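You operate a simulated robot arm through the tools that you are given. There is no shell and no other tool. Be economical: measure what you need, move in short steps, check, and stop when the job is done.

Carry out the task below with a simulated robot arm. There is one attempt and no reset: what you move stays moved.

TASK
Press the gold cue shaft's loose tip home, then rack it again.
Fine: in the cue jig, tip toward the press knob; PRESS till the lamp is green, then OFF; same row; leave the others.

It is judged by the outcome, as a careful person would: the job done as asked, and still so three seconds after it is handed in. It fails if anything else is knocked over, pushed out of place, dropped, spilled or broken.

THE ROBOT
A 6-joint arm with a two-finger parallel gripper, fixed in place. Base frame: the origin is at the foot of the arm, x ahead of it, y to its left, z up; the work surface is at about z = 0.898. Lengths are in m, angles in rad, forces in N, time in s.
With the tool pointing down near the work surface it reaches from about 0.24 to 0.66 m from the base axis. Its first joint turns from -1.152 to 1.152 rad. Payload 2.9 kg.
Tool frame: the origin (TCP) lies between the finger pads and is the grasp point; the fingertips stand 0.03 m ahead of it; z points along the fingers, y is the line along which they close. The gripper opens to 0.11 m. The fingers are 0.02 m wide and 0.01 m thick; the gripper's body (0.048 by 0.112 m) begins 0.055 m behind the TCP.
Orientation is that of the tool frame in the base frame, as a unit quaternion [x, y, z, w]. With the fingers straight down and closing along the base's y, the tool's x points along the base's -x, its y along +y and its z along -z.

THE INTERFACE
- The arm moves only by the tool send_rows. Its argument "plan" is a list of rows, each a list of 3 entries, a list of its own where there are three numbers: the shift along the base's x, y, z in m, then the turn, a rotation vector about the base's x, y, z in rad, then the finger opening in m, from 0 to 0.11. In form: [[[tx, ty, tz], [wx, wy, wz], hand], ...]. A call has 1 to 10 rows; each row is the pose to reach, as a shift and turn from the pose commanded when the call began. A row lasts 0.2 s, in which the tool goes at most 0.05 m and 0.15 rad; a call with a longer step from one row to the next is refused whole, and so is a gripper value outside its range. A pose out of reach is approached as far as the arm can. The call stops where the force on the tool passes 70 N (or 10 N more than at its start, if that is more) or the arm is blocked; 0.2 s more then pass. The fingers move at their own pace (about 0.108 m/s each) and stop on an object; they squeeze with about 41 N. The grip force told is the motor's: it shows also when the fingers shut on nothing. Time passes only in rows, and 0.2 s behind the last, so rows that repeat a pose let the fingers close. It gives the time, the measured TCP pose, the force on the tool (base axes), the opening and the grip force at its end, in the units of the frame above (readings bear some noise).
- Cameras (640 x 400 px; columns grow to the right, rows downward): "scene" is fixed at [0.0763, 0.4252, 1.4007]; the picture's right is [-0.80, -0.60, 0.00], its down [-0.24, 0.32, -0.92] and it looks along [0.55, -0.73, -0.40] (base axes); focal length 350 px, centre (320, 200). "wrist" rides on the gripper at [-0.036, 0, -0.057] in the tool frame; the picture's right is [0.00, -1.00, 0.00], its down [0.97, 0.00, -0.24] and it looks along [0.24, 0.00, 0.97] (tool axes); focal length 218 px, centre (320, 200).
- snapshot(camera): a new picture of that camera. No time passes.
- locate(camera, pixels): for up to 12 pixels [column, row] of the newest picture of that camera ("zoom" is the newest enlarged one), the place [x, y, z] in the base frame of the surface seen there, good to about 0.003 m. No time passes.
- inspect(camera, box): a new picture of the part [left, top, right, bottom] of that camera's present view, enlarged. No time passes.
- job_done(): hands the job in; it is judged then, once.

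Work in short steps. Measure before you move; look again where a grasp or a placing could have gone wrong, and mend it. You have 80 turns and 54 pictures in all, the two below and enlarged ones among them. Open the gripper and draw the arm clear of the work before you hand the job in, unless the task says otherwise; then end with one line.

The tools are called after "Emit:" as name(argument=value, ...) on one line, values as JSON. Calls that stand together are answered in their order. send_rows: Moves the arm, as the interface text tells. Its arguments: {"type":"object","properties":{"plan":{"type":"array","items":{"type":"array"}}},"required":["plan"]} The other tools are called the same way: snapshot (camera) takes a picture; locate (camera, pixels) gives the place of the surface under pixels of a picture; inspect (camera, box) takes an enlarged picture of a part of a camera's view; job_done () hands the job in.

At the start:

```text
time_s: 0.0
tcp_pos: [0.3877, 0.0189, 1.2927]
orientation: [0.0, 1.0, -0.001, 0.001]
contact_force: [0.2, 0.3, -0.8]
grip_width: 0.1097
finger_force: 0.1
```

scene: 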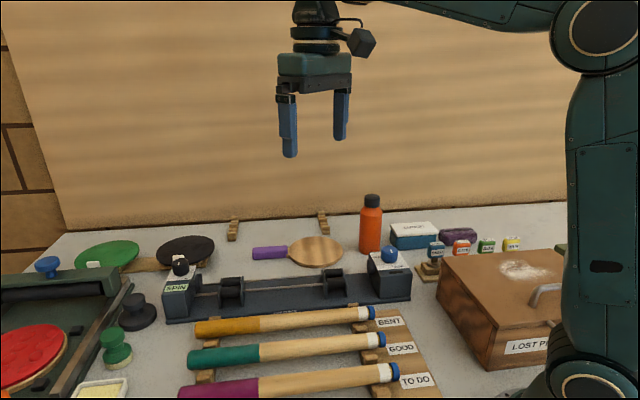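
wrist: 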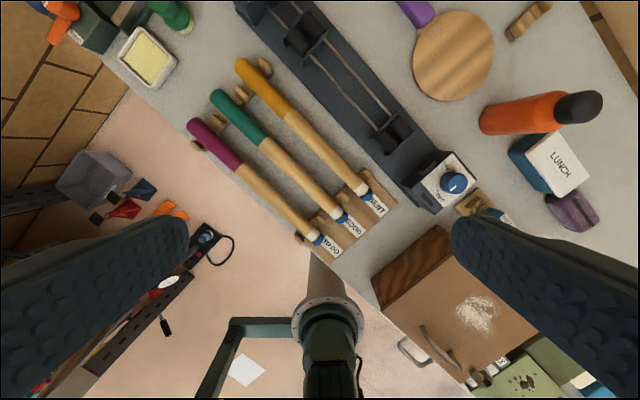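

The gold cue lies in the row labelled BENT; the jig is behind it with a knob at each end. I enlarge both to read the labels.

Emit:
inspect(camera="scene", box=[150, 220, 310, 320])

Emit:
inspect(camera="scene", box=[310, 230, 470, 330])

Emit:
inspect(camera="wrist", box=[180, 0, 500, 220])

```text
4.00 times, centred on (230, 270) of scene
```

zoom: 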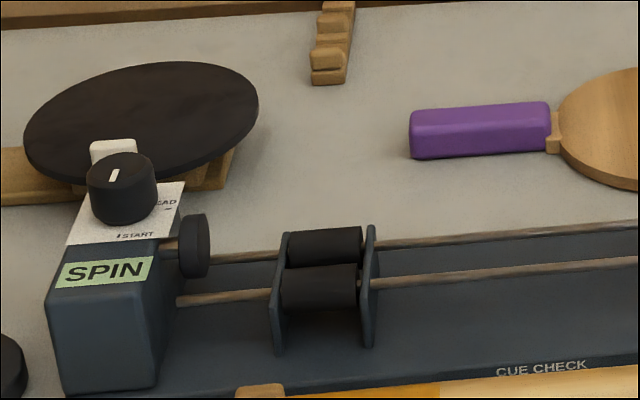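

```text
4.00 times, centred on (390, 280) of scene
```

zoom: 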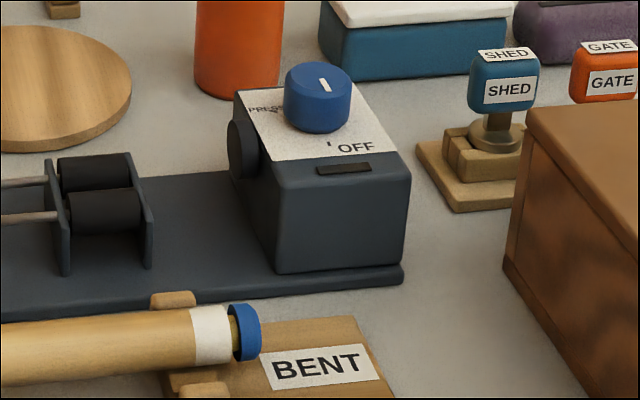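

```text
1.82 times, centred on (340, 110) of wrist
```

zoom: 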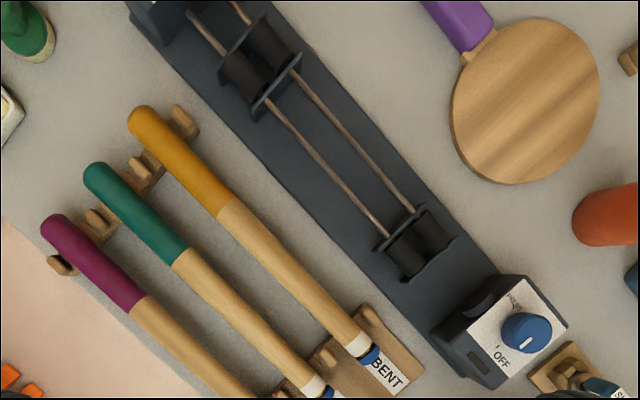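

I measure the cue's ends, the rollers and the PRESS block in the last enlargement.

Emit:
locate(camera="zoom", pixels=[[143, 118], [180, 162], [222, 206], [290, 282], [350, 345], [366, 357], [245, 78], [275, 48], [406, 252], [432, 228], [527, 333], [478, 303]])

Emit:
inspect(camera="wrist", box=[390, 130, 500, 220])

```text
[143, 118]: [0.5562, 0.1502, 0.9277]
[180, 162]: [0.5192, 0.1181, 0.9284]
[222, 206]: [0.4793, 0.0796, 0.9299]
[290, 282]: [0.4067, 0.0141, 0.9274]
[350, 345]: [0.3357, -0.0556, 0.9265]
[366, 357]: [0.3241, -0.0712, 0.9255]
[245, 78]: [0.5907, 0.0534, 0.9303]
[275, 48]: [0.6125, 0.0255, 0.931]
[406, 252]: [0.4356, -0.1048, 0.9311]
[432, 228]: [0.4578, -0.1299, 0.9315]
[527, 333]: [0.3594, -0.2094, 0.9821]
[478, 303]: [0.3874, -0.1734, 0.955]
```

```text
4.44 times, centred on (445, 175) of wrist
```

zoom: 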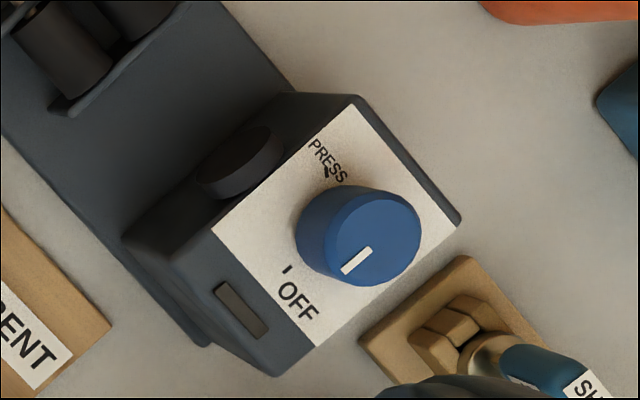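

The cue axis runs along about (-0.72,-0.69) with the tip already on the PRESS side. I turn the gripper ~0.76 rad about z so it closes across the cue, and hover above for a better look.

Emit:
send_rows(plan=[[[0.01, 0.004, -0.015], [0, 0, 0.13], 0.06], [[0.02, 0.008, -0.03], [0, 0, 0.26], 0.06], [[0.03, 0.012, -0.045], [0, 0, 0.39], 0.06], [[0.04, 0.016, -0.06], [0, 0, 0.52], 0.06], [[0.05, 0.02, -0.075], [0, 0, 0.65], 0.06], [[0.06, 0.02, -0.09], [0, 0, 0.77], 0.06], [[0.06, 0.02, -0.09], [0, 0, 0.77], 0.06]])

Emit:
snapshot(camera="wrist")

```text
time_s: 1.6
tcp_pos: [0.4475, 0.038, 1.2044]
orientation: [-0.376, 0.927, 0.0, 0.0]
contact_force: [-0.1, -0.1, 0.0]
grip_width: 0.0602
finger_force: 0.0
```

```text
47 pictures are left
```

wrist: 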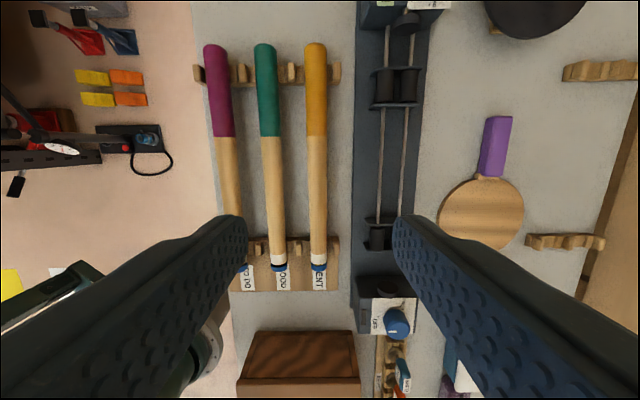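

The gripper is well aligned with cue and jig. I enlarge the work area for finer measurement.

Emit:
inspect(camera="wrist", box=[280, 0, 440, 100])

Emit:
locate(camera="zoom", pixels=[[144, 180], [146, 300], [146, 390], [408, 320], [512, 320], [424, 150], [544, 150], [505, 90], [505, 110], [405, 380], [440, 360], [350, 250]])

Emit:
inspect(camera="wrist", box=[280, 200, 440, 300])

Emit:
locate(camera="zoom", pixels=[[152, 20], [152, 100], [152, 200], [152, 235], [152, 268], [364, 150], [420, 150], [400, 300], [420, 320], [380, 335], [340, 230], [60, 180]])

```text
4.00 times, centred on (360, 50) of wrist
```

zoom: 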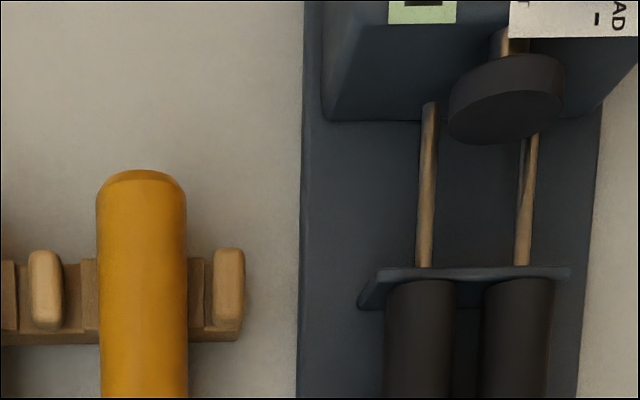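

```text
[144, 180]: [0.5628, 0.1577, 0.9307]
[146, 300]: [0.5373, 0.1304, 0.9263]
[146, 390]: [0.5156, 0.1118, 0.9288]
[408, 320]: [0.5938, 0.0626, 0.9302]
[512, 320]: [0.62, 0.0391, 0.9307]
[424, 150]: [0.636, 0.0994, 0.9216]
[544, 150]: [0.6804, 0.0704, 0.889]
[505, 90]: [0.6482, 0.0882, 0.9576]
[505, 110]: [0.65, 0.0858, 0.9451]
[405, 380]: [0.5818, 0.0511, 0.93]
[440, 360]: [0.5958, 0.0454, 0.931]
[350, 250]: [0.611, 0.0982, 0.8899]
```

```text
4.00 times, centred on (360, 250) of wrist
```

zoom: 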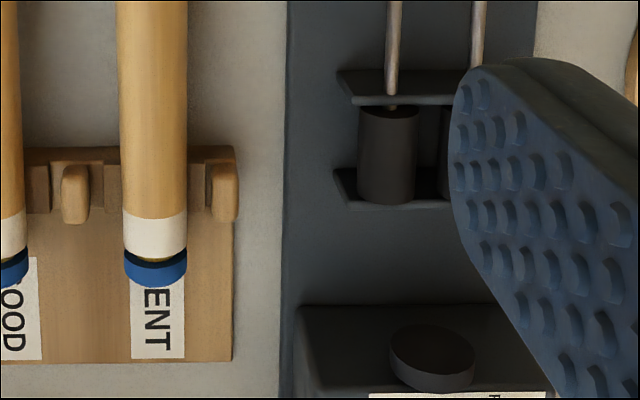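

```text
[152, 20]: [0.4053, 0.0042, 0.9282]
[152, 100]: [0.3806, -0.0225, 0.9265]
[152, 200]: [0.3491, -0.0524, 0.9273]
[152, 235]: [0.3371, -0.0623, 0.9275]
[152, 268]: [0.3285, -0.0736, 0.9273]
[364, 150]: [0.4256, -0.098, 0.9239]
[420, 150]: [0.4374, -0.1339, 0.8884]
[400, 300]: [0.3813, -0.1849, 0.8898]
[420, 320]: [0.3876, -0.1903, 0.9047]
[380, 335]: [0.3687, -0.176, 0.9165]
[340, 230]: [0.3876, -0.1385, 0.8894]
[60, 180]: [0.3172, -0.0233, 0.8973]
```

Cue: axis at ~45°, mid near (0.446, 0.043), top z≈0.928. I descend with 0.05 opening to TCP z≈0.93 (fingertips ~0.90).

Emit:
send_rows(plan=[[[-0.001, 0.004, -0.045], [0, 0, 0.01], 0.05], [[-0.001, 0.004, -0.09], [0, 0, 0.01], 0.05], [[-0.001, 0.004, -0.135], [0, 0, 0.01], 0.05], [[-0.001, 0.004, -0.18], [0, 0, 0.01], 0.05], [[-0.001, 0.004, -0.21], [0, 0, 0.01], 0.05], [[-0.001, 0.004, -0.22], [0, 0, 0.01], 0.05]])

Emit:
snapshot(camera="wrist")

Emit:
snapshot(camera="scene")

```text
time_s: 3.0
tcp_pos: [0.4468, 0.041, 0.9849]
orientation: [-0.38, 0.925, 0.0, 0.001]
contact_force: [0.0, -0.3, 0.4]
grip_width: 0.0501
finger_force: 0.1
```

```text
44 pictures are left
```

wrist: 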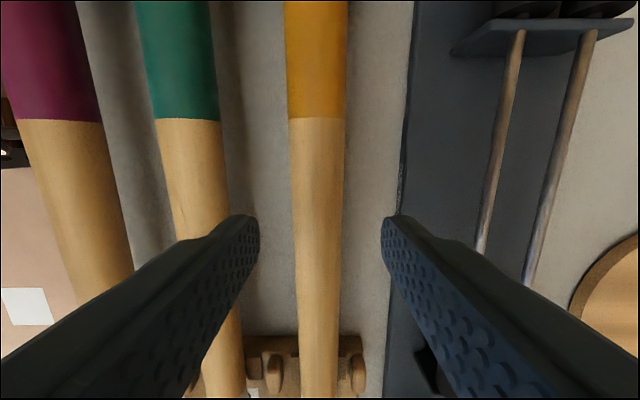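

```text
43 pictures are left
```

scene: 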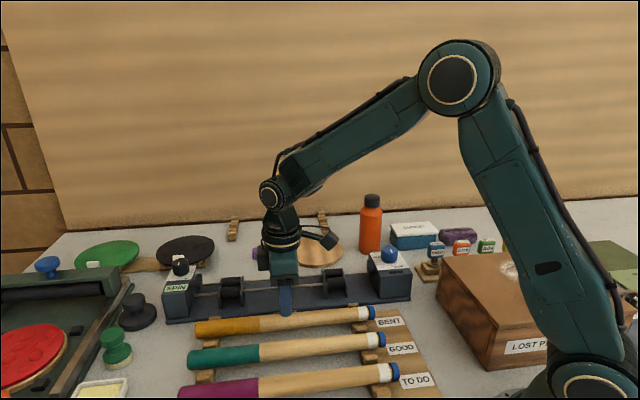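

Alignment is good (fingertip mid col 320, cue col ~317). I check table and jig-base heights before the final descent.

Emit:
locate(camera="wrist", pixels=[[370, 120], [270, 150], [415, 120], [450, 150], [510, 100], [570, 100], [316, 200], [295, 200], [340, 200], [190, 160], [408, 60], [398, 170]])

```text
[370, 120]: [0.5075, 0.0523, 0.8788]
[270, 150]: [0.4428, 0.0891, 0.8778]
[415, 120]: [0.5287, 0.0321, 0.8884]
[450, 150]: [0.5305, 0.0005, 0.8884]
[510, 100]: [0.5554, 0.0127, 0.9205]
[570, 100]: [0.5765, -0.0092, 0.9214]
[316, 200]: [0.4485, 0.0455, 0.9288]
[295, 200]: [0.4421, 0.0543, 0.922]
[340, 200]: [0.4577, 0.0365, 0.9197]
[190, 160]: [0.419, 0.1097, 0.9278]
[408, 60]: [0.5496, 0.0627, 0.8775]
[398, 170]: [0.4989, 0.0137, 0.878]
```

Table is at 0.878 and jig base at 0.888, so the tips at 0.90 clear everything. Descend and close.

Emit:
send_rows(plan=[[[0, 0, -0.03], [0, 0, 0], 0.05], [[0, 0.001, -0.055], [0, 0, 0], 0.05], [[0, 0.001, -0.055], [0, 0, 0], 0.05], [[0, 0.001, -0.055], [0, 0, 0], 0.02], [[0, 0.001, -0.055], [0, 0, 0], 0.02], [[0, 0.001, -0.055], [0, 0, 0], 0.02]])

```text
time_s: 4.4
tcp_pos: [0.4462, 0.0435, 0.9278]
orientation: [-0.381, 0.925, 0.0, -0.001]
contact_force: [0.2, 0.8, -0.8]
grip_width: 0.0311
finger_force: 41.2
```

Gripped (0.031 m). Lift straight up and check the hold.

Emit:
send_rows(plan=[[[0, 0, 0.02], [0, 0, 0], 0.02], [[0, 0, 0.05], [0, 0, 0], 0.02], [[0, 0, 0.09], [0, 0, 0], 0.02], [[0, 0, 0.1], [0, 0, 0], 0.02]])

Emit:
snapshot(camera="scene")

Emit:
snapshot(camera="wrist")

```text
time_s: 5.4
tcp_pos: [0.4449, 0.0446, 1.026]
orientation: [-0.381, 0.925, 0.001, 0.001]
contact_force: [1.3, -0.2, 0.8]
grip_width: 0.02
finger_force: 0.1
```

```text
42 pictures are left
```

scene: 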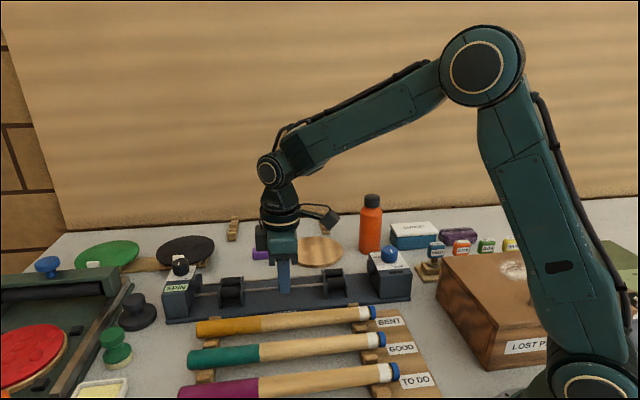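

```text
41 pictures are left
```

wrist: 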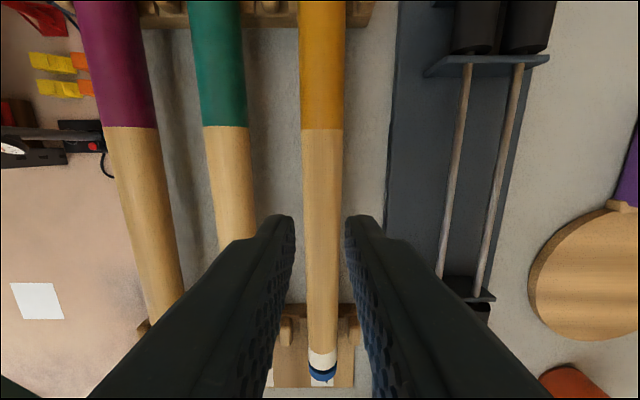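

The cue stayed in the rack: the fingertips' rounded ends slipped off, since I gripped too shallow. I reopen, go deeper (TCP z≈0.916, tips 0.886 over the table at 0.878), and grip again.

Emit:
send_rows(plan=[[[0, 0, 0], [0, 0, 0], 0.05], [[0, 0, 0], [0, 0, 0], 0.05], [[0, 0, -0.045], [0, 0, 0], 0.05], [[0, 0, -0.09], [0, 0, 0], 0.05], [[0, 0, -0.111], [0, 0, 0], 0.05], [[0, 0, -0.111], [0, 0, 0], 0.05], [[0, 0, -0.111], [0, 0, 0], 0.0], [[0, 0, -0.111], [0, 0, 0], 0.0], [[0, 0, -0.111], [0, 0, 0], 0.0]])

Emit:
send_rows(plan=[[[0, 0, 0.01], [0, 0, 0], 0.0], [[0, 0, 0.02], [0, 0, 0], 0.0], [[0, 0, 0.03], [0, 0, 0], 0.0]])

Emit:
snapshot(camera="scene")

```text
time_s: 7.4
tcp_pos: [0.4481, 0.0433, 0.917]
orientation: [-0.382, 0.924, 0.001, 0.0]
contact_force: [-10.2, 12.1, 4.3]
grip_width: 0.0312
finger_force: 41.2
```

```text
time_s: 8.2
tcp_pos: [0.4468, 0.0423, 0.9455]
orientation: [-0.38, 0.925, 0.0, 0.0]
contact_force: [-0.2, 0.7, -1.8]
grip_width: 0.0312
finger_force: 40.4
```

```text
40 pictures are left
```

scene: 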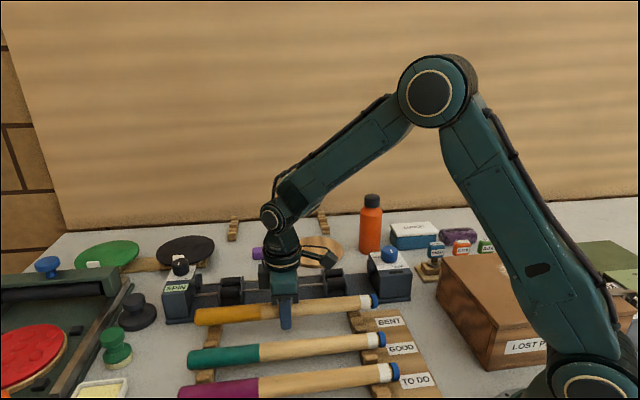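

The cue is held and lifted. Raise further and move across to above the jig.

Emit:
send_rows(plan=[[[0, 0, 0.03], [0, 0, 0], 0.0], [[0, 0, 0.06], [0, 0, 0], 0.0], [[0, 0, 0.085], [0, 0, 0], 0.0], [[0.02, -0.0205, 0.085], [0, 0, 0], 0.0], [[0.04, -0.041, 0.085], [0, 0, 0], 0.0], [[0.06, -0.062, 0.085], [0, 0, 0], 0.0], [[0.0773, -0.0797, 0.085], [0, 0, 0], 0.0], [[0.0773, -0.0797, 0.085], [0, 0, 0], 0.0]])

Emit:
snapshot(camera="scene")

Emit:
snapshot(camera="wrist")

```text
time_s: 10.0
tcp_pos: [0.524, -0.0367, 1.0309]
orientation: [-0.38, 0.925, 0.0, 0.0]
contact_force: [-0.1, 0.3, -1.9]
grip_width: 0.0312
finger_force: 41.0
```

```text
39 pictures are left
```

scene: 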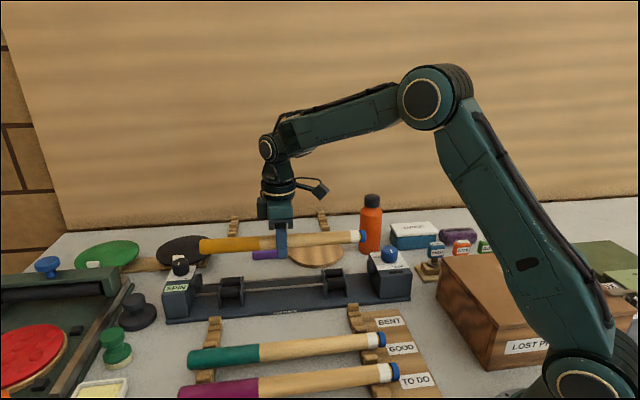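

```text
38 pictures are left
```

wrist: 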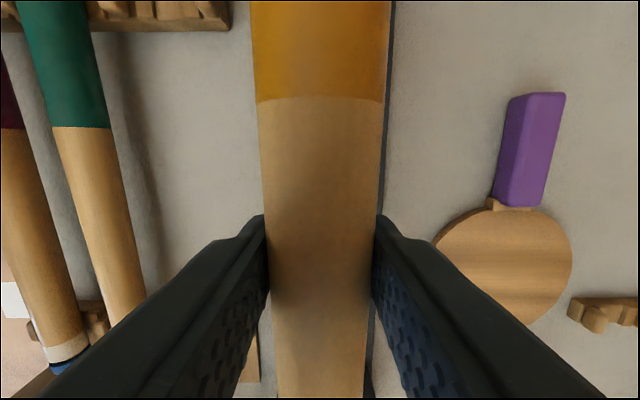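

I enlarge the cue ends and the jig pads in the scene view to match lengths.

Emit:
inspect(camera="scene", box=[150, 225, 278, 305])

Emit:
locate(camera="zoom", pixels=[[250, 105], [300, 100], [600, 85], [238, 250], [247, 250], [228, 265], [440, 285], [370, 295], [390, 300]])

Emit:
inspect(camera="scene", box=[290, 220, 418, 300])

Emit:
locate(camera="zoom", pixels=[[50, 100], [250, 85], [330, 80], [360, 78], [372, 80], [385, 230], [392, 235], [205, 290], [180, 300], [440, 230]])

```text
5.00 times, centred on (214, 265) of scene
```

zoom: 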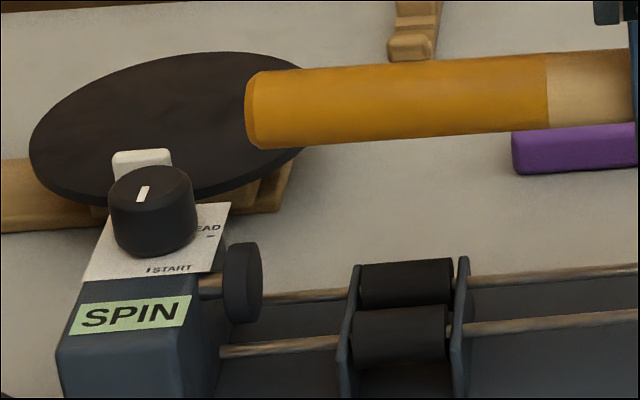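

```text
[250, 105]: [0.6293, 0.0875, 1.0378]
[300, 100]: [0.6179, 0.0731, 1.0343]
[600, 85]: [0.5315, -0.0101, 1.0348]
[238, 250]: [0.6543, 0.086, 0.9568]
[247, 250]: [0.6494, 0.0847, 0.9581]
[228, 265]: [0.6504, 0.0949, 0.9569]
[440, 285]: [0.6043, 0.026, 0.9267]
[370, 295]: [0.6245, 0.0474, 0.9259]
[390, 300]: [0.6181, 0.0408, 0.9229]
```

```text
5.00 times, centred on (354, 260) of scene
```

zoom: 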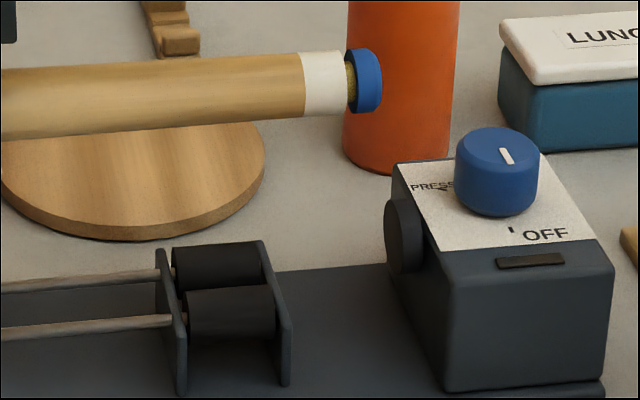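

```text
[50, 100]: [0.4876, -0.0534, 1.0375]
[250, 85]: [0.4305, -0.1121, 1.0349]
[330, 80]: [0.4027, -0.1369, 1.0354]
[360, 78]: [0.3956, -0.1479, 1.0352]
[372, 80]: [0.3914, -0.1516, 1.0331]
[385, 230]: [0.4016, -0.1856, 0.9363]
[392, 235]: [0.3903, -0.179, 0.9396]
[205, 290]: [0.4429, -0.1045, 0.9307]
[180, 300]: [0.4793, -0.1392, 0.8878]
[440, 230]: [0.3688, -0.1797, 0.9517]
```

Cue spans a −0.514…−0.172, pads at −0.522…−0.157: it fits with ~1 cm slack; I shift 3 mm toward PRESS and descend to just above the rods (tips ~0.922).

Emit:
send_rows(plan=[[[-0.0025, -0.0024, -0.02], [0, 0, 0], 0.0], [[-0.0025, -0.0024, -0.045], [0, 0, 0], 0.0], [[-0.0025, -0.0024, -0.06], [0, 0, 0], 0.0], [[-0.0025, -0.0024, -0.07], [0, 0, 0], 0.0], [[-0.0025, -0.0024, -0.078], [0, 0, 0], 0.0]])

Emit:
inspect(camera="scene", box=[150, 225, 278, 305])

Emit:
inspect(camera="scene", box=[290, 230, 418, 310])

```text
time_s: 11.2
tcp_pos: [0.5199, -0.0379, 0.9556]
orientation: [-0.38, 0.925, 0.0, 0.0]
contact_force: [0.0, -0.4, -2.0]
grip_width: 0.0312
finger_force: 41.4
```

```text
5.00 times, centred on (214, 265) of scene
```

zoom: 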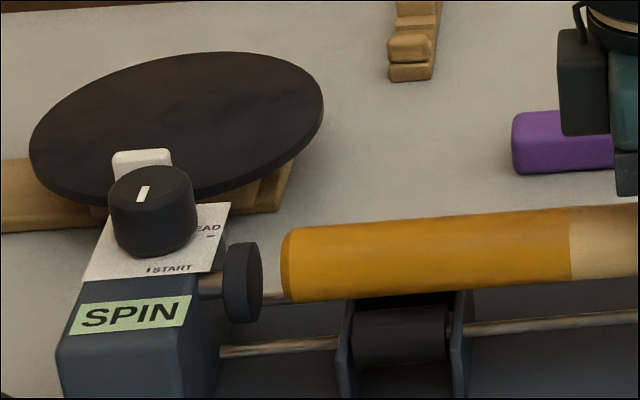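

```text
5.00 times, centred on (354, 270) of scene
```

zoom: 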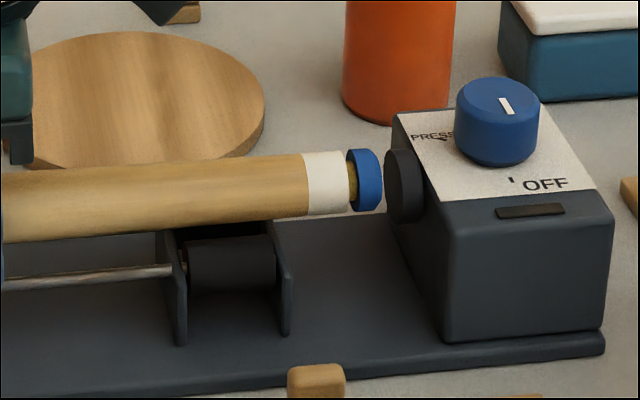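

Aligned with gaps at both ends. Lower a few mm more in small steps.

Emit:
send_rows(plan=[[[0, 0, -0.003], [0, 0, 0], 0.0], [[0, 0, -0.005], [0, 0, 0], 0.0], [[0, 0, -0.005], [0, 0, 0], 0.0]])

Emit:
inspect(camera="scene", box=[200, 235, 360, 335])

```text
time_s: 12.0
tcp_pos: [0.5206, -0.0377, 0.9496]
orientation: [-0.38, 0.925, 0.0, 0.0]
contact_force: [-0.8, -0.6, -2.3]
grip_width: 0.0311
finger_force: 40.7
```

```text
4.00 times, centred on (280, 285) of scene
```

zoom: 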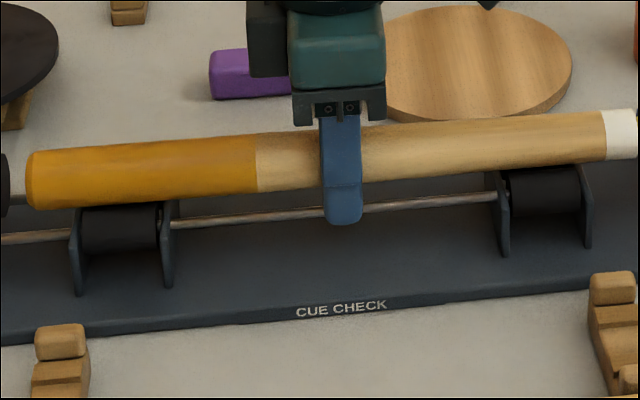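

No contact yet; the finger appears to pass outside the rod. Lower another few mm watching force.

Emit:
send_rows(plan=[[[0, 0, -0.002], [0, 0, 0], 0.0], [[0, 0, -0.004], [0, 0, 0], 0.0], [[0, 0, -0.004], [0, 0, 0], 0.0]])

```text
time_s: 12.8
tcp_pos: [0.5229, -0.0384, 0.9487]
orientation: [-0.379, 0.925, -0.001, 0.001]
contact_force: [0.3, -8.3, 11.7]
grip_width: 0.0312
finger_force: 41.6
```

Light contact (12 N). Release here in a small opening.

Emit:
send_rows(plan=[[[0, 0, 0.003], [0, 0, 0], 0.0], [[0, 0, 0.003], [0, 0, 0], 0.036], [[0, 0, 0.003], [0, 0, 0], 0.05], [[0, 0, 0.003], [0, 0, 0], 0.05]])

Emit:
send_rows(plan=[[[0, 0, 0.04], [0, 0, 0], 0.05], [[0, 0, 0.08], [0, 0, 0], 0.05], [[0, 0, 0.12], [0, 0, 0], 0.05], [[0, 0, 0.16], [0, 0, 0], 0.05], [[0, 0, 0.16], [0, 0, 0], 0.05]])

Emit:
snapshot(camera="wrist")

Emit:
inspect(camera="scene", box=[150, 220, 430, 395])

```text
time_s: 13.8
tcp_pos: [0.5215, -0.0382, 0.9485]
orientation: [-0.381, 0.925, 0.0, -0.001]
contact_force: [0.0, 0.5, 0.3]
grip_width: 0.05
finger_force: 0.0
```

```text
time_s: 15.0
tcp_pos: [0.5212, -0.0362, 1.1113]
orientation: [-0.38, 0.925, 0.0, 0.0]
contact_force: [-0.4, -0.2, -0.2]
grip_width: 0.0499
finger_force: 0.2
```

```text
32 pictures are left
```

wrist: 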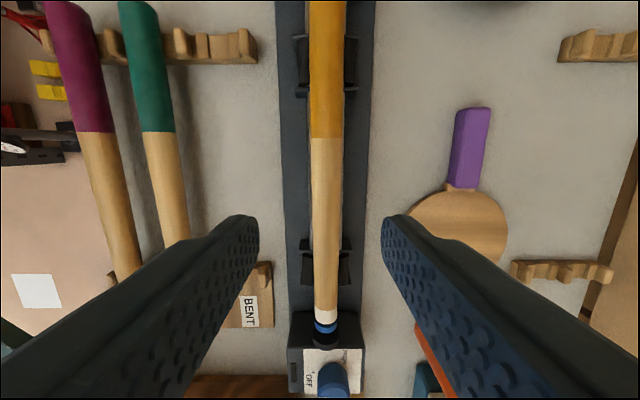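

```text
2.29 times, centred on (290, 308) of scene
```

zoom: 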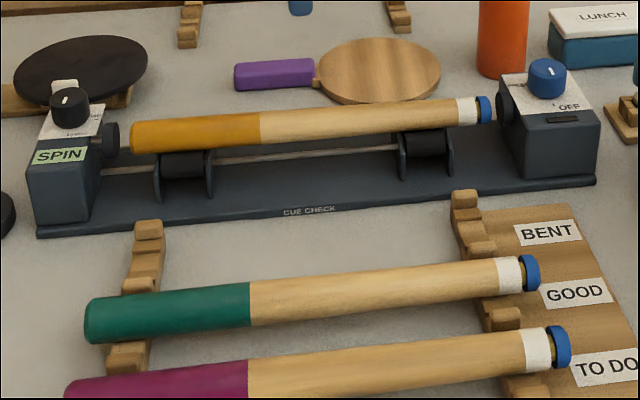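

Cue sits properly between the pads, and other cues are undisturbed. Now I move above the blue PRESS knob for a closer look.

Emit:
send_rows(plan=[[[-0.03, -0.03, 0], [0, 0, 0], 0.06], [[-0.06, -0.06, 0], [0, 0, 0], 0.06], [[-0.09, -0.09, 0], [0, 0, 0], 0.06], [[-0.12, -0.12, 0], [0, 0, 0], 0.06], [[-0.14, -0.15, 0], [0, 0, 0], 0.06], [[-0.155, -0.165, 0], [0, 0, 0], 0.06], [[-0.155, -0.165, 0], [0, 0, 0], 0.06]])

Emit:
snapshot(camera="wrist")

Emit:
locate(camera="wrist", pixels=[[320, 200], [320, 180], [320, 220]])

```text
time_s: 16.6
tcp_pos: [0.3656, -0.2036, 1.1101]
orientation: [-0.381, 0.925, -0.001, -0.001]
contact_force: [0.2, -0.4, -0.2]
grip_width: 0.0601
finger_force: 0.0
```

```text
30 pictures are left
```

wrist: 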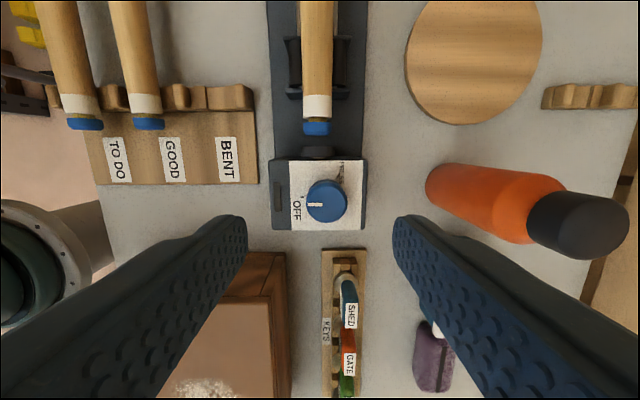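

```text
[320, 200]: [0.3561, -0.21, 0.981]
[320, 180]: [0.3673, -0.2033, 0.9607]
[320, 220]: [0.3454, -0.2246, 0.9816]
```

Emit:
inspect(camera="wrist", box=[264, 150, 376, 220])

Emit:
locate(camera="zoom", pixels=[[355, 200], [355, 280], [290, 300], [430, 300], [200, 250], [450, 120], [470, 120], [130, 300], [250, 300], [300, 320], [100, 250], [240, 120]])

```text
5.71 times, centred on (320, 185) of wrist
```

zoom: 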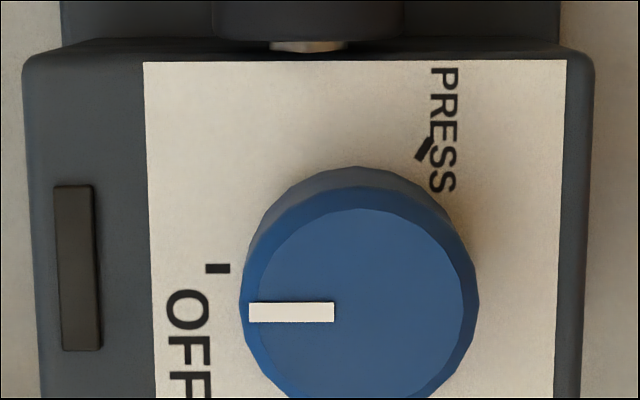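

```text
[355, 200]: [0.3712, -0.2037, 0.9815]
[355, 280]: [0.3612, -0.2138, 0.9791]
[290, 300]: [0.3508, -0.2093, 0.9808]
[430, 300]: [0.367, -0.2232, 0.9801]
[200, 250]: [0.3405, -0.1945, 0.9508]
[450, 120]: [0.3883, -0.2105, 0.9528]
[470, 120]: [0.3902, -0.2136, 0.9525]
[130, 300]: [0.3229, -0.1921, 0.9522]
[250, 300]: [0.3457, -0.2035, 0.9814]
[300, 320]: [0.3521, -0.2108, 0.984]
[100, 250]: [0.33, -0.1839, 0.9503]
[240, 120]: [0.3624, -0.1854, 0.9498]
```

Knob: top z≈0.981, block top 0.951, centre ≈(0.358,-0.217), diameter ≈0.036. PRESS tick lies ~125° clockwise of OFF. I move over it, lower to 1.04, and check centring.

Emit:
send_rows(plan=[[[-0.0075, -0.013, -0.03], [0, 0, 0], 0.06], [[-0.0075, -0.013, -0.06], [0, 0, 0], 0.06], [[-0.0075, -0.013, -0.075], [0, 0, 0], 0.06], [[-0.0075, -0.013, -0.075], [0, 0, 0], 0.06]])

Emit:
snapshot(camera="wrist")

Emit:
locate(camera="wrist", pixels=[[320, 200], [290, 200], [350, 200], [320, 230], [320, 170], [320, 250]])

```text
time_s: 17.6
tcp_pos: [0.3587, -0.2176, 1.0344]
orientation: [-0.38, 0.925, -0.001, -0.001]
contact_force: [-0.5, -0.3, 0.6]
grip_width: 0.0602
finger_force: 0.0
```

```text
28 pictures are left
```

wrist: 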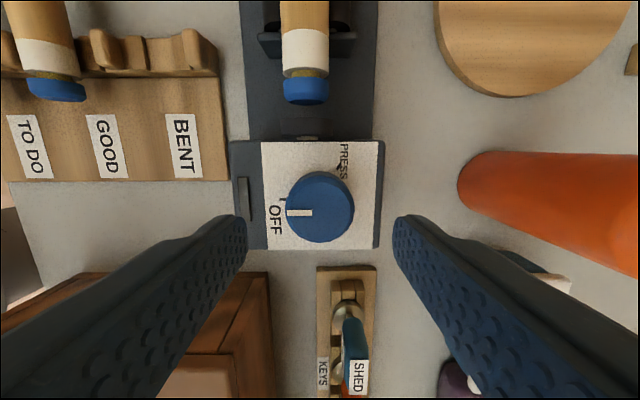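

```text
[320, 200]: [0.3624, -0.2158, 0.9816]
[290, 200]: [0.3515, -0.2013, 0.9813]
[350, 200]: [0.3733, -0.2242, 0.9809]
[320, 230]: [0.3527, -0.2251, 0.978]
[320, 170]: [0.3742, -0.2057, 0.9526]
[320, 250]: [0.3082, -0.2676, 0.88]
```

Knob centre (320,212) maps to (0.3585,-0.2195), right under the TCP. Descend to 0.987 and grip the knob.

Emit:
send_rows(plan=[[[0, -0.001, -0.025], [0, 0, 0], 0.06], [[0, -0.001, -0.042], [0, 0, 0], 0.06], [[0, -0.001, -0.047], [0, 0, 0], 0.06], [[0, -0.001, -0.047], [0, 0, 0], 0.03], [[0, -0.001, -0.047], [0, 0, 0], 0.0], [[0, -0.001, -0.047], [0, 0, 0], 0.0]])

Emit:
inspect(camera="scene", box=[310, 210, 438, 290])

```text
time_s: 19.0
tcp_pos: [0.3586, -0.2182, 0.9872]
orientation: [-0.379, 0.925, 0.0, -0.001]
contact_force: [1.9, -3.5, -3.7]
grip_width: 0.0374
finger_force: 44.9
```

```text
5.00 times, centred on (374, 250) of scene
```

zoom: 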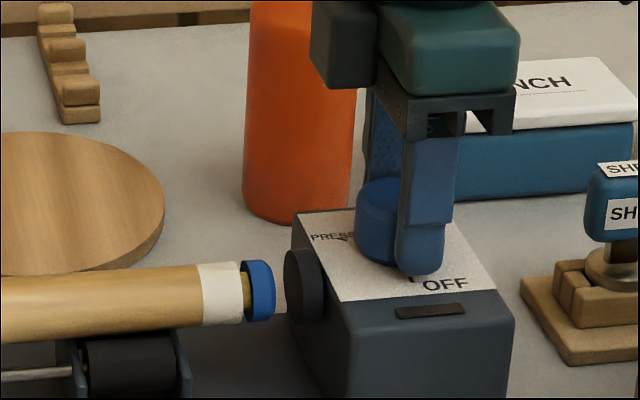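

Knob gripped and the lamp is visible at (430,311). Before turning, I check the bottle's distance from the gripper/camera sweep.

Emit:
snapshot(camera="scene")

Emit:
locate(camera="scene", pixels=[[370, 198], [370, 215], [370, 245], [382, 230], [376, 235], [330, 205], [410, 230], [400, 255]])

```text
26 pictures are left
```

scene: 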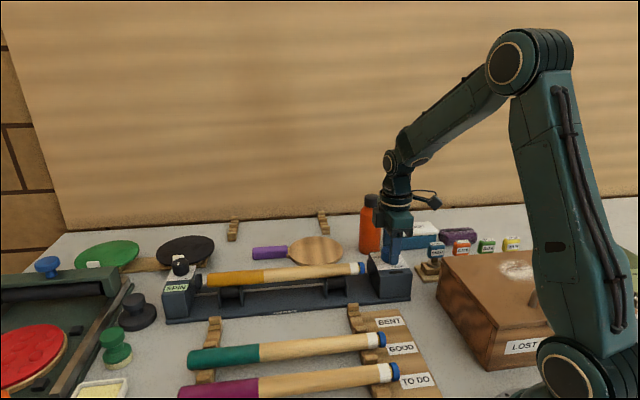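

```text
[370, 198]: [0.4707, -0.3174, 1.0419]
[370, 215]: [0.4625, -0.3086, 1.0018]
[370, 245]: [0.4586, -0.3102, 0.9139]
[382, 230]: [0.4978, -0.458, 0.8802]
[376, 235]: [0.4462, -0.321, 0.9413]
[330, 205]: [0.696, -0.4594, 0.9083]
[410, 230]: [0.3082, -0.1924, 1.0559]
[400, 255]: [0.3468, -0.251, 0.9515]
```

Bottle centre is ~0.16 m away: safe. Turn the knob clockwise (negative z) in steps.

Emit:
send_rows(plan=[[[0, 0, 0], [0, 0, -0.14], 0.0], [[0, 0, 0], [0, 0, -0.28], 0.0], [[0, 0, 0], [0, 0, -0.42], 0.0], [[0, 0, 0], [0, 0, -0.56], 0.0], [[0, 0, 0], [0, 0, -0.7], 0.0], [[0, 0, 0], [0, 0, -0.84], 0.0], [[0, 0, 0], [0, 0, -0.98], 0.0], [[0, 0, 0], [0, 0, -1.12], 0.0], [[0, 0, 0], [0, 0, -1.26], 0.0], [[0, 0, 0], [0, 0, -1.4], 0.0]])

Emit:
inspect(camera="scene", box=[310, 210, 438, 290])

```text
time_s: 21.2
tcp_pos: [0.3593, -0.2149, 0.9864]
orientation: [0.304, 0.953, 0.001, -0.001]
contact_force: [-7.0, 24.2, 25.0]
grip_width: 0.0374
finger_force: 44.8
```

```text
5.00 times, centred on (374, 250) of scene
```

zoom: 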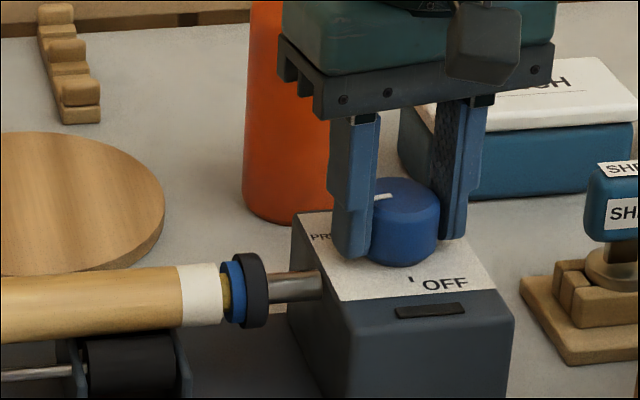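

The pad has advanced against the tip; the pointer followed. Continue toward the PRESS mark.

Emit:
send_rows(plan=[[[0, 0, 0], [0, 0, -0.13], 0.0], [[0, 0, 0], [0, 0, -0.26], 0.0], [[0, 0, 0], [0, 0, -0.39], 0.0], [[0, 0, 0], [0, 0, -0.52], 0.0], [[0, 0, 0], [0, 0, -0.62], 0.0]])

Emit:
inspect(camera="scene", box=[310, 210, 438, 290])

```text
time_s: 22.4
tcp_pos: [0.3603, -0.2153, 0.9866]
orientation: [0.58, 0.815, 0.002, -0.001]
contact_force: [1.1, 28.5, 26.3]
grip_width: 0.0374
finger_force: 45.1
```

```text
5.00 times, centred on (374, 250) of scene
```

zoom: 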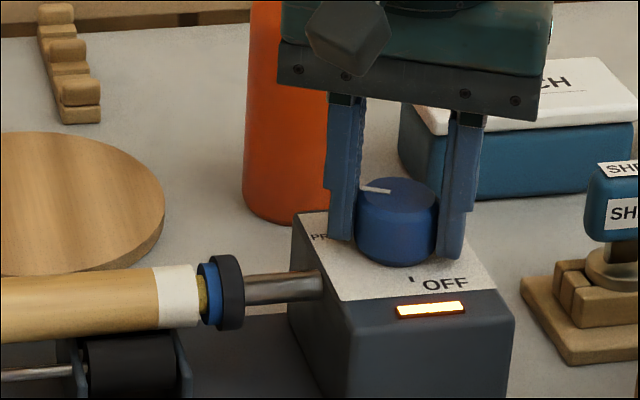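

Lamp is amber; the cue is now against the SPIN pad perhaps. Small further steps.

Emit:
send_rows(plan=[[[0, 0, 0], [0, 0, -0.06], 0.0], [[0, 0, 0], [0, 0, -0.12], 0.0]])

Emit:
inspect(camera="scene", box=[310, 210, 438, 290])

```text
time_s: 23.0
tcp_pos: [0.3591, -0.2145, 0.9865]
orientation: [0.628, 0.778, 0.002, 0.0]
contact_force: [3.1, 27.1, 19.6]
grip_width: 0.0375
finger_force: 44.5
```

```text
5.00 times, centred on (374, 250) of scene
```

zoom: 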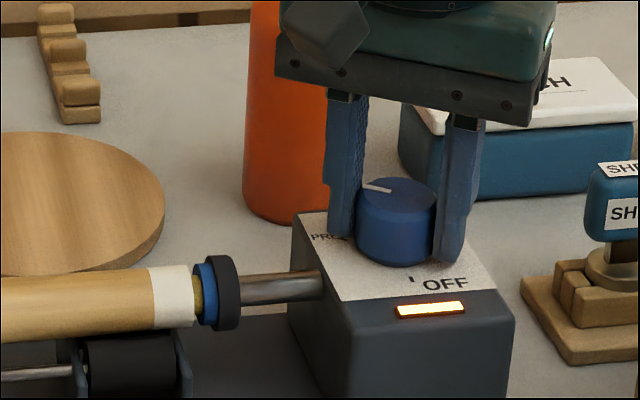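

Still amber, the pad still creeping. Turn slightly more and give it a second.

Emit:
send_rows(plan=[[[0, 0, 0], [0, 0, -0.06], 0.0], [[0, 0, 0], [0, 0, -0.1], 0.0], [[0, 0, 0], [0, 0, -0.1], 0.0], [[0, 0, 0], [0, 0, -0.1], 0.0]])

Emit:
inspect(camera="scene", box=[160, 210, 440, 385])

```text
time_s: 24.0
tcp_pos: [0.3601, -0.2167, 0.9855]
orientation: [0.665, 0.747, 0.002, 0.0]
contact_force: [9.0, 21.1, 7.1]
grip_width: 0.0372
finger_force: 45.3
```

```text
2.29 times, centred on (300, 298) of scene
```

zoom: 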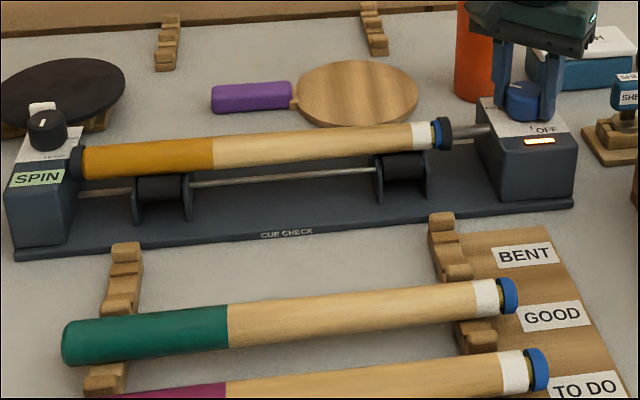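

Emit:
send_rows(plan=[[[0, 0, 0], [0, 0, 0], 0.0], [[0, 0, 0], [0, 0, 0], 0.0], [[0, 0, 0], [0, 0, 0], 0.0]])

Emit:
inspect(camera="scene", box=[310, 210, 438, 290])

```text
time_s: 24.8
tcp_pos: [0.3594, -0.2163, 0.9866]
orientation: [0.665, 0.747, 0.001, 0.0]
contact_force: [11.4, 18.6, 2.1]
grip_width: 0.0372
finger_force: 44.9
```

```text
5.00 times, centred on (374, 250) of scene
```

zoom: 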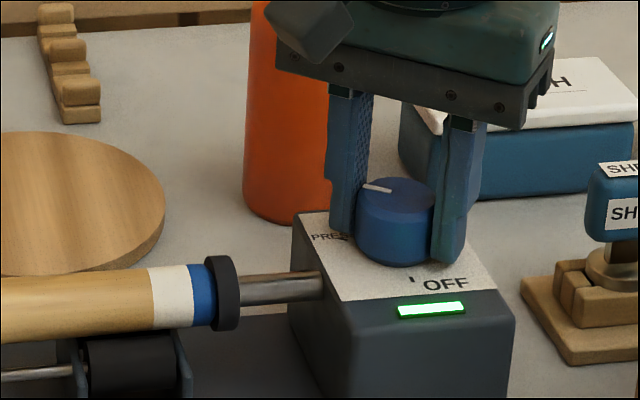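

Lamp green, the blue tip is flush. Turn the knob back to OFF.

Emit:
send_rows(plan=[[[0, 0, 0], [0, 0, 0.14], 0.0], [[0, 0, 0], [0, 0, 0.28], 0.0], [[0, 0, 0], [0, 0, 0.42], 0.0], [[0, 0, 0], [0, 0, 0.56], 0.0], [[0, 0, 0], [0, 0, 0.7], 0.0], [[0, 0, 0], [0, 0, 0.84], 0.0], [[0, 0, 0], [0, 0, 0.98], 0.0], [[0, 0, 0], [0, 0, 1.12], 0.0], [[0, 0, 0], [0, 0, 1.26], 0.0], [[0, 0, 0], [0, 0, 1.4], 0.0]])

Emit:
send_rows(plan=[[[0, 0, 0], [0, 0, 0.14], 0.0], [[0, 0, 0], [0, 0, 0.28], 0.0], [[0, 0, 0], [0, 0, 0.42], 0.0], [[0, 0, 0], [0, 0, 0.56], 0.0], [[0, 0, 0], [0, 0, 0.7], 0.0], [[0, 0, 0], [0, 0, 0.8], 0.0]])

Emit:
inspect(camera="scene", box=[310, 210, 438, 290])

```text
time_s: 27.0
tcp_pos: [0.3602, -0.2163, 0.9863]
orientation: [0.026, 1.0, 0.001, 0.0]
contact_force: [20.8, 10.6, -11.6]
grip_width: 0.0372
finger_force: 45.2
```

```text
time_s: 28.4
tcp_pos: [0.3603, -0.2185, 0.9859]
orientation: [-0.363, 0.932, 0.0, 0.001]
contact_force: [19.0, 3.4, -12.4]
grip_width: 0.0374
finger_force: 45.2
```

```text
5.00 times, centred on (374, 250) of scene
```

zoom: 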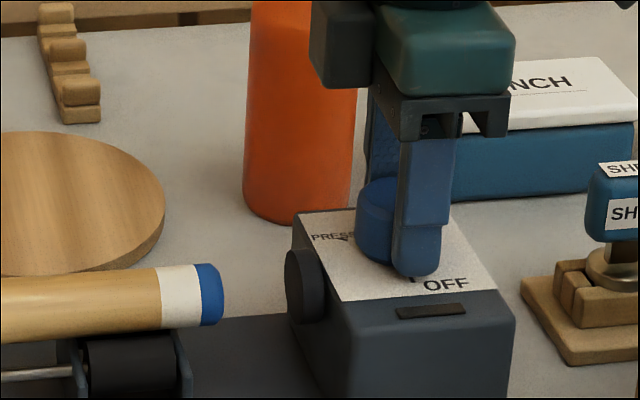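

Pad retracted, lamp off. Finish the last 0.04 rad, release, rise and check the pointer.

Emit:
send_rows(plan=[[[0, 0, 0], [0, 0, 0.045], 0.0], [[0, 0, 0], [0, 0, 0.045], 0.0], [[0, 0, 0], [0, 0, 0.045], 0.06], [[0, 0, 0], [0, 0, 0.045], 0.06], [[0, 0, 0.04], [0, 0, 0.045], 0.06], [[0, 0, 0.08], [0, 0, 0.045], 0.06], [[0, 0, 0.125], [0, 0, 0.04], 0.06], [[0, 0, 0.125], [0, 0, 0.04], 0.06]])

Emit:
inspect(camera="wrist", box=[240, 100, 400, 220])

Emit:
inspect(camera="scene", box=[160, 220, 440, 395])

```text
time_s: 30.2
tcp_pos: [0.3579, -0.2176, 1.112]
orientation: [-0.381, 0.924, 0.0, 0.0]
contact_force: [0.0, -0.4, -0.2]
grip_width: 0.0599
finger_force: 0.2
```

```text
3.33 times, centred on (320, 160) of wrist
```

zoom: 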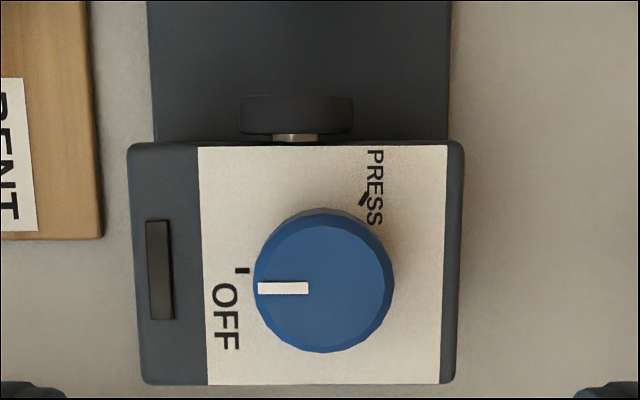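

```text
2.29 times, centred on (300, 308) of scene
```

zoom: 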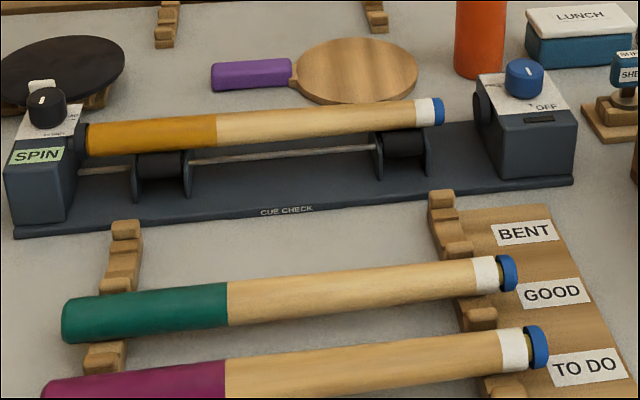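

Knob is at OFF, lamp dark, tip seated. Return over the cue and measure it.

Emit:
send_rows(plan=[[[0.033, 0.036, 0], [0, 0, 0], 0.05], [[0.066, 0.072, 0], [0, 0, 0], 0.05], [[0.099, 0.108, 0], [0, 0, 0], 0.05], [[0.132, 0.144, 0], [0, 0, 0], 0.05], [[0.165, 0.18, 0], [0, 0, 0], 0.05], [[0.165, 0.18, -0.045], [0, 0, 0], 0.05], [[0.165, 0.18, -0.09], [0, 0, 0], 0.05], [[0.165, 0.18, -0.09], [0, 0, 0], 0.05]])

Emit:
snapshot(camera="wrist")

Emit:
locate(camera="wrist", pixels=[[320, 60], [320, 120], [320, 160], [320, 200], [320, 240], [320, 300]])

```text
time_s: 32.0
tcp_pos: [0.5249, -0.0366, 1.0176]
orientation: [-0.38, 0.925, 0.0, 0.001]
contact_force: [-0.1, -0.8, -0.1]
grip_width: 0.05
finger_force: 0.1
```

```text
17 pictures are left
```

wrist: 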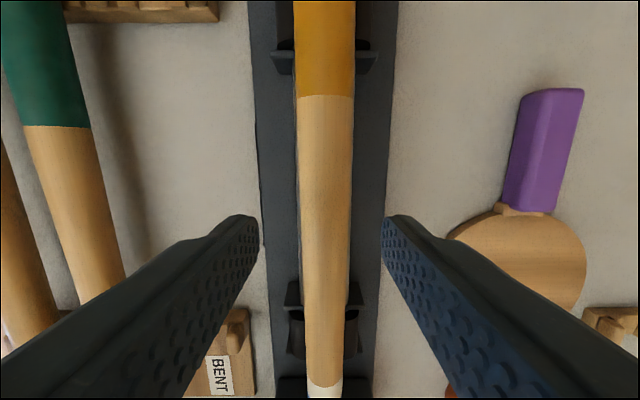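

```text
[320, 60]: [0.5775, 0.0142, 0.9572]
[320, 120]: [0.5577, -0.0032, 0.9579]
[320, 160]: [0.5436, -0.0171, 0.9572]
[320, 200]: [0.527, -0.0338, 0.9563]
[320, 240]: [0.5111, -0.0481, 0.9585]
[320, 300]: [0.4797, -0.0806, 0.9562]
```

Cue top is at 0.957 (centre ≈0.9415), lying ~2–3 mm toward −b. Descend to TCP 0.950, grip, and lift slightly to test.

Emit:
send_rows(plan=[[[0.002, -0.002, -0.03], [0, 0, 0], 0.05], [[0.002, -0.002, -0.055], [0, 0, 0], 0.05], [[0.002, -0.002, -0.0675], [0, 0, 0], 0.05], [[0.002, -0.002, -0.0675], [0, 0, 0], 0.05], [[0.002, -0.002, -0.0675], [0, 0, 0], 0.0], [[0.002, -0.002, -0.0675], [0, 0, 0], 0.0], [[0.002, -0.002, -0.0675], [0, 0, 0], 0.0]])

Emit:
send_rows(plan=[[[0, 0, 0.005], [0, 0, 0], 0.0], [[0, 0, 0.012], [0, 0, 0], 0.0], [[0, 0, 0.02], [0, 0, 0], 0.0]])

Emit:
inspect(camera="scene", box=[160, 220, 440, 395])

```text
time_s: 33.6
tcp_pos: [0.5251, -0.0406, 0.9519]
orientation: [-0.38, 0.925, -0.001, 0.001]
contact_force: [3.2, -7.7, 1.8]
grip_width: 0.0311
finger_force: 40.7
```

```text
time_s: 34.4
tcp_pos: [0.5246, -0.039, 0.9716]
orientation: [-0.38, 0.925, 0.001, 0.001]
contact_force: [-3.0, -3.2, -4.7]
grip_width: 0.0309
finger_force: 40.9
```

```text
2.29 times, centred on (300, 308) of scene
```

zoom: 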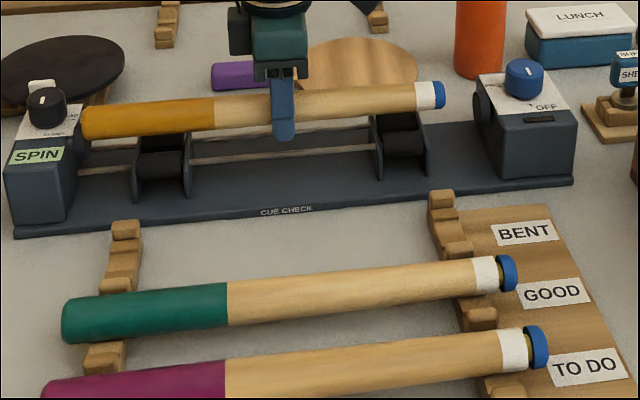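

Held; the butt rubs the SPIN pad a little, so ease 6 mm toward PRESS while raising.

Emit:
send_rows(plan=[[[-0.002, -0.002, 0.002], [0, 0, 0], 0.0], [[-0.005, -0.005, 0.01], [0, 0, 0], 0.0], [[-0.005, -0.005, 0.03], [0, 0, 0], 0.0], [[-0.005, -0.005, 0.05], [0, 0, 0], 0.0], [[-0.005, -0.005, 0.065], [0, 0, 0], 0.0]])

Emit:
inspect(camera="scene", box=[160, 200, 440, 375])

```text
time_s: 35.6
tcp_pos: [0.5186, -0.0469, 1.0382]
orientation: [-0.379, 0.925, 0.0, 0.0]
contact_force: [0.8, -0.9, -1.7]
grip_width: 0.0309
finger_force: 41.5
```

```text
2.29 times, centred on (300, 288) of scene
```

zoom: 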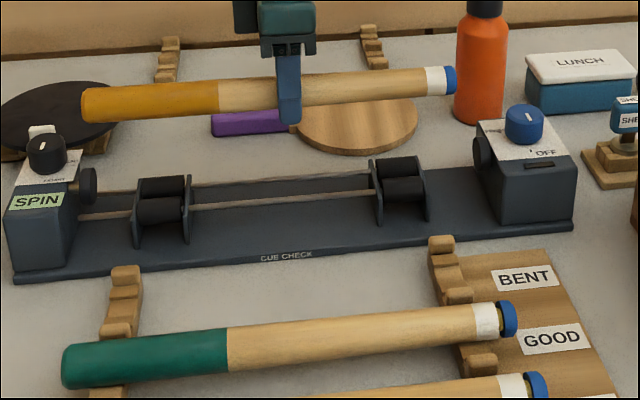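

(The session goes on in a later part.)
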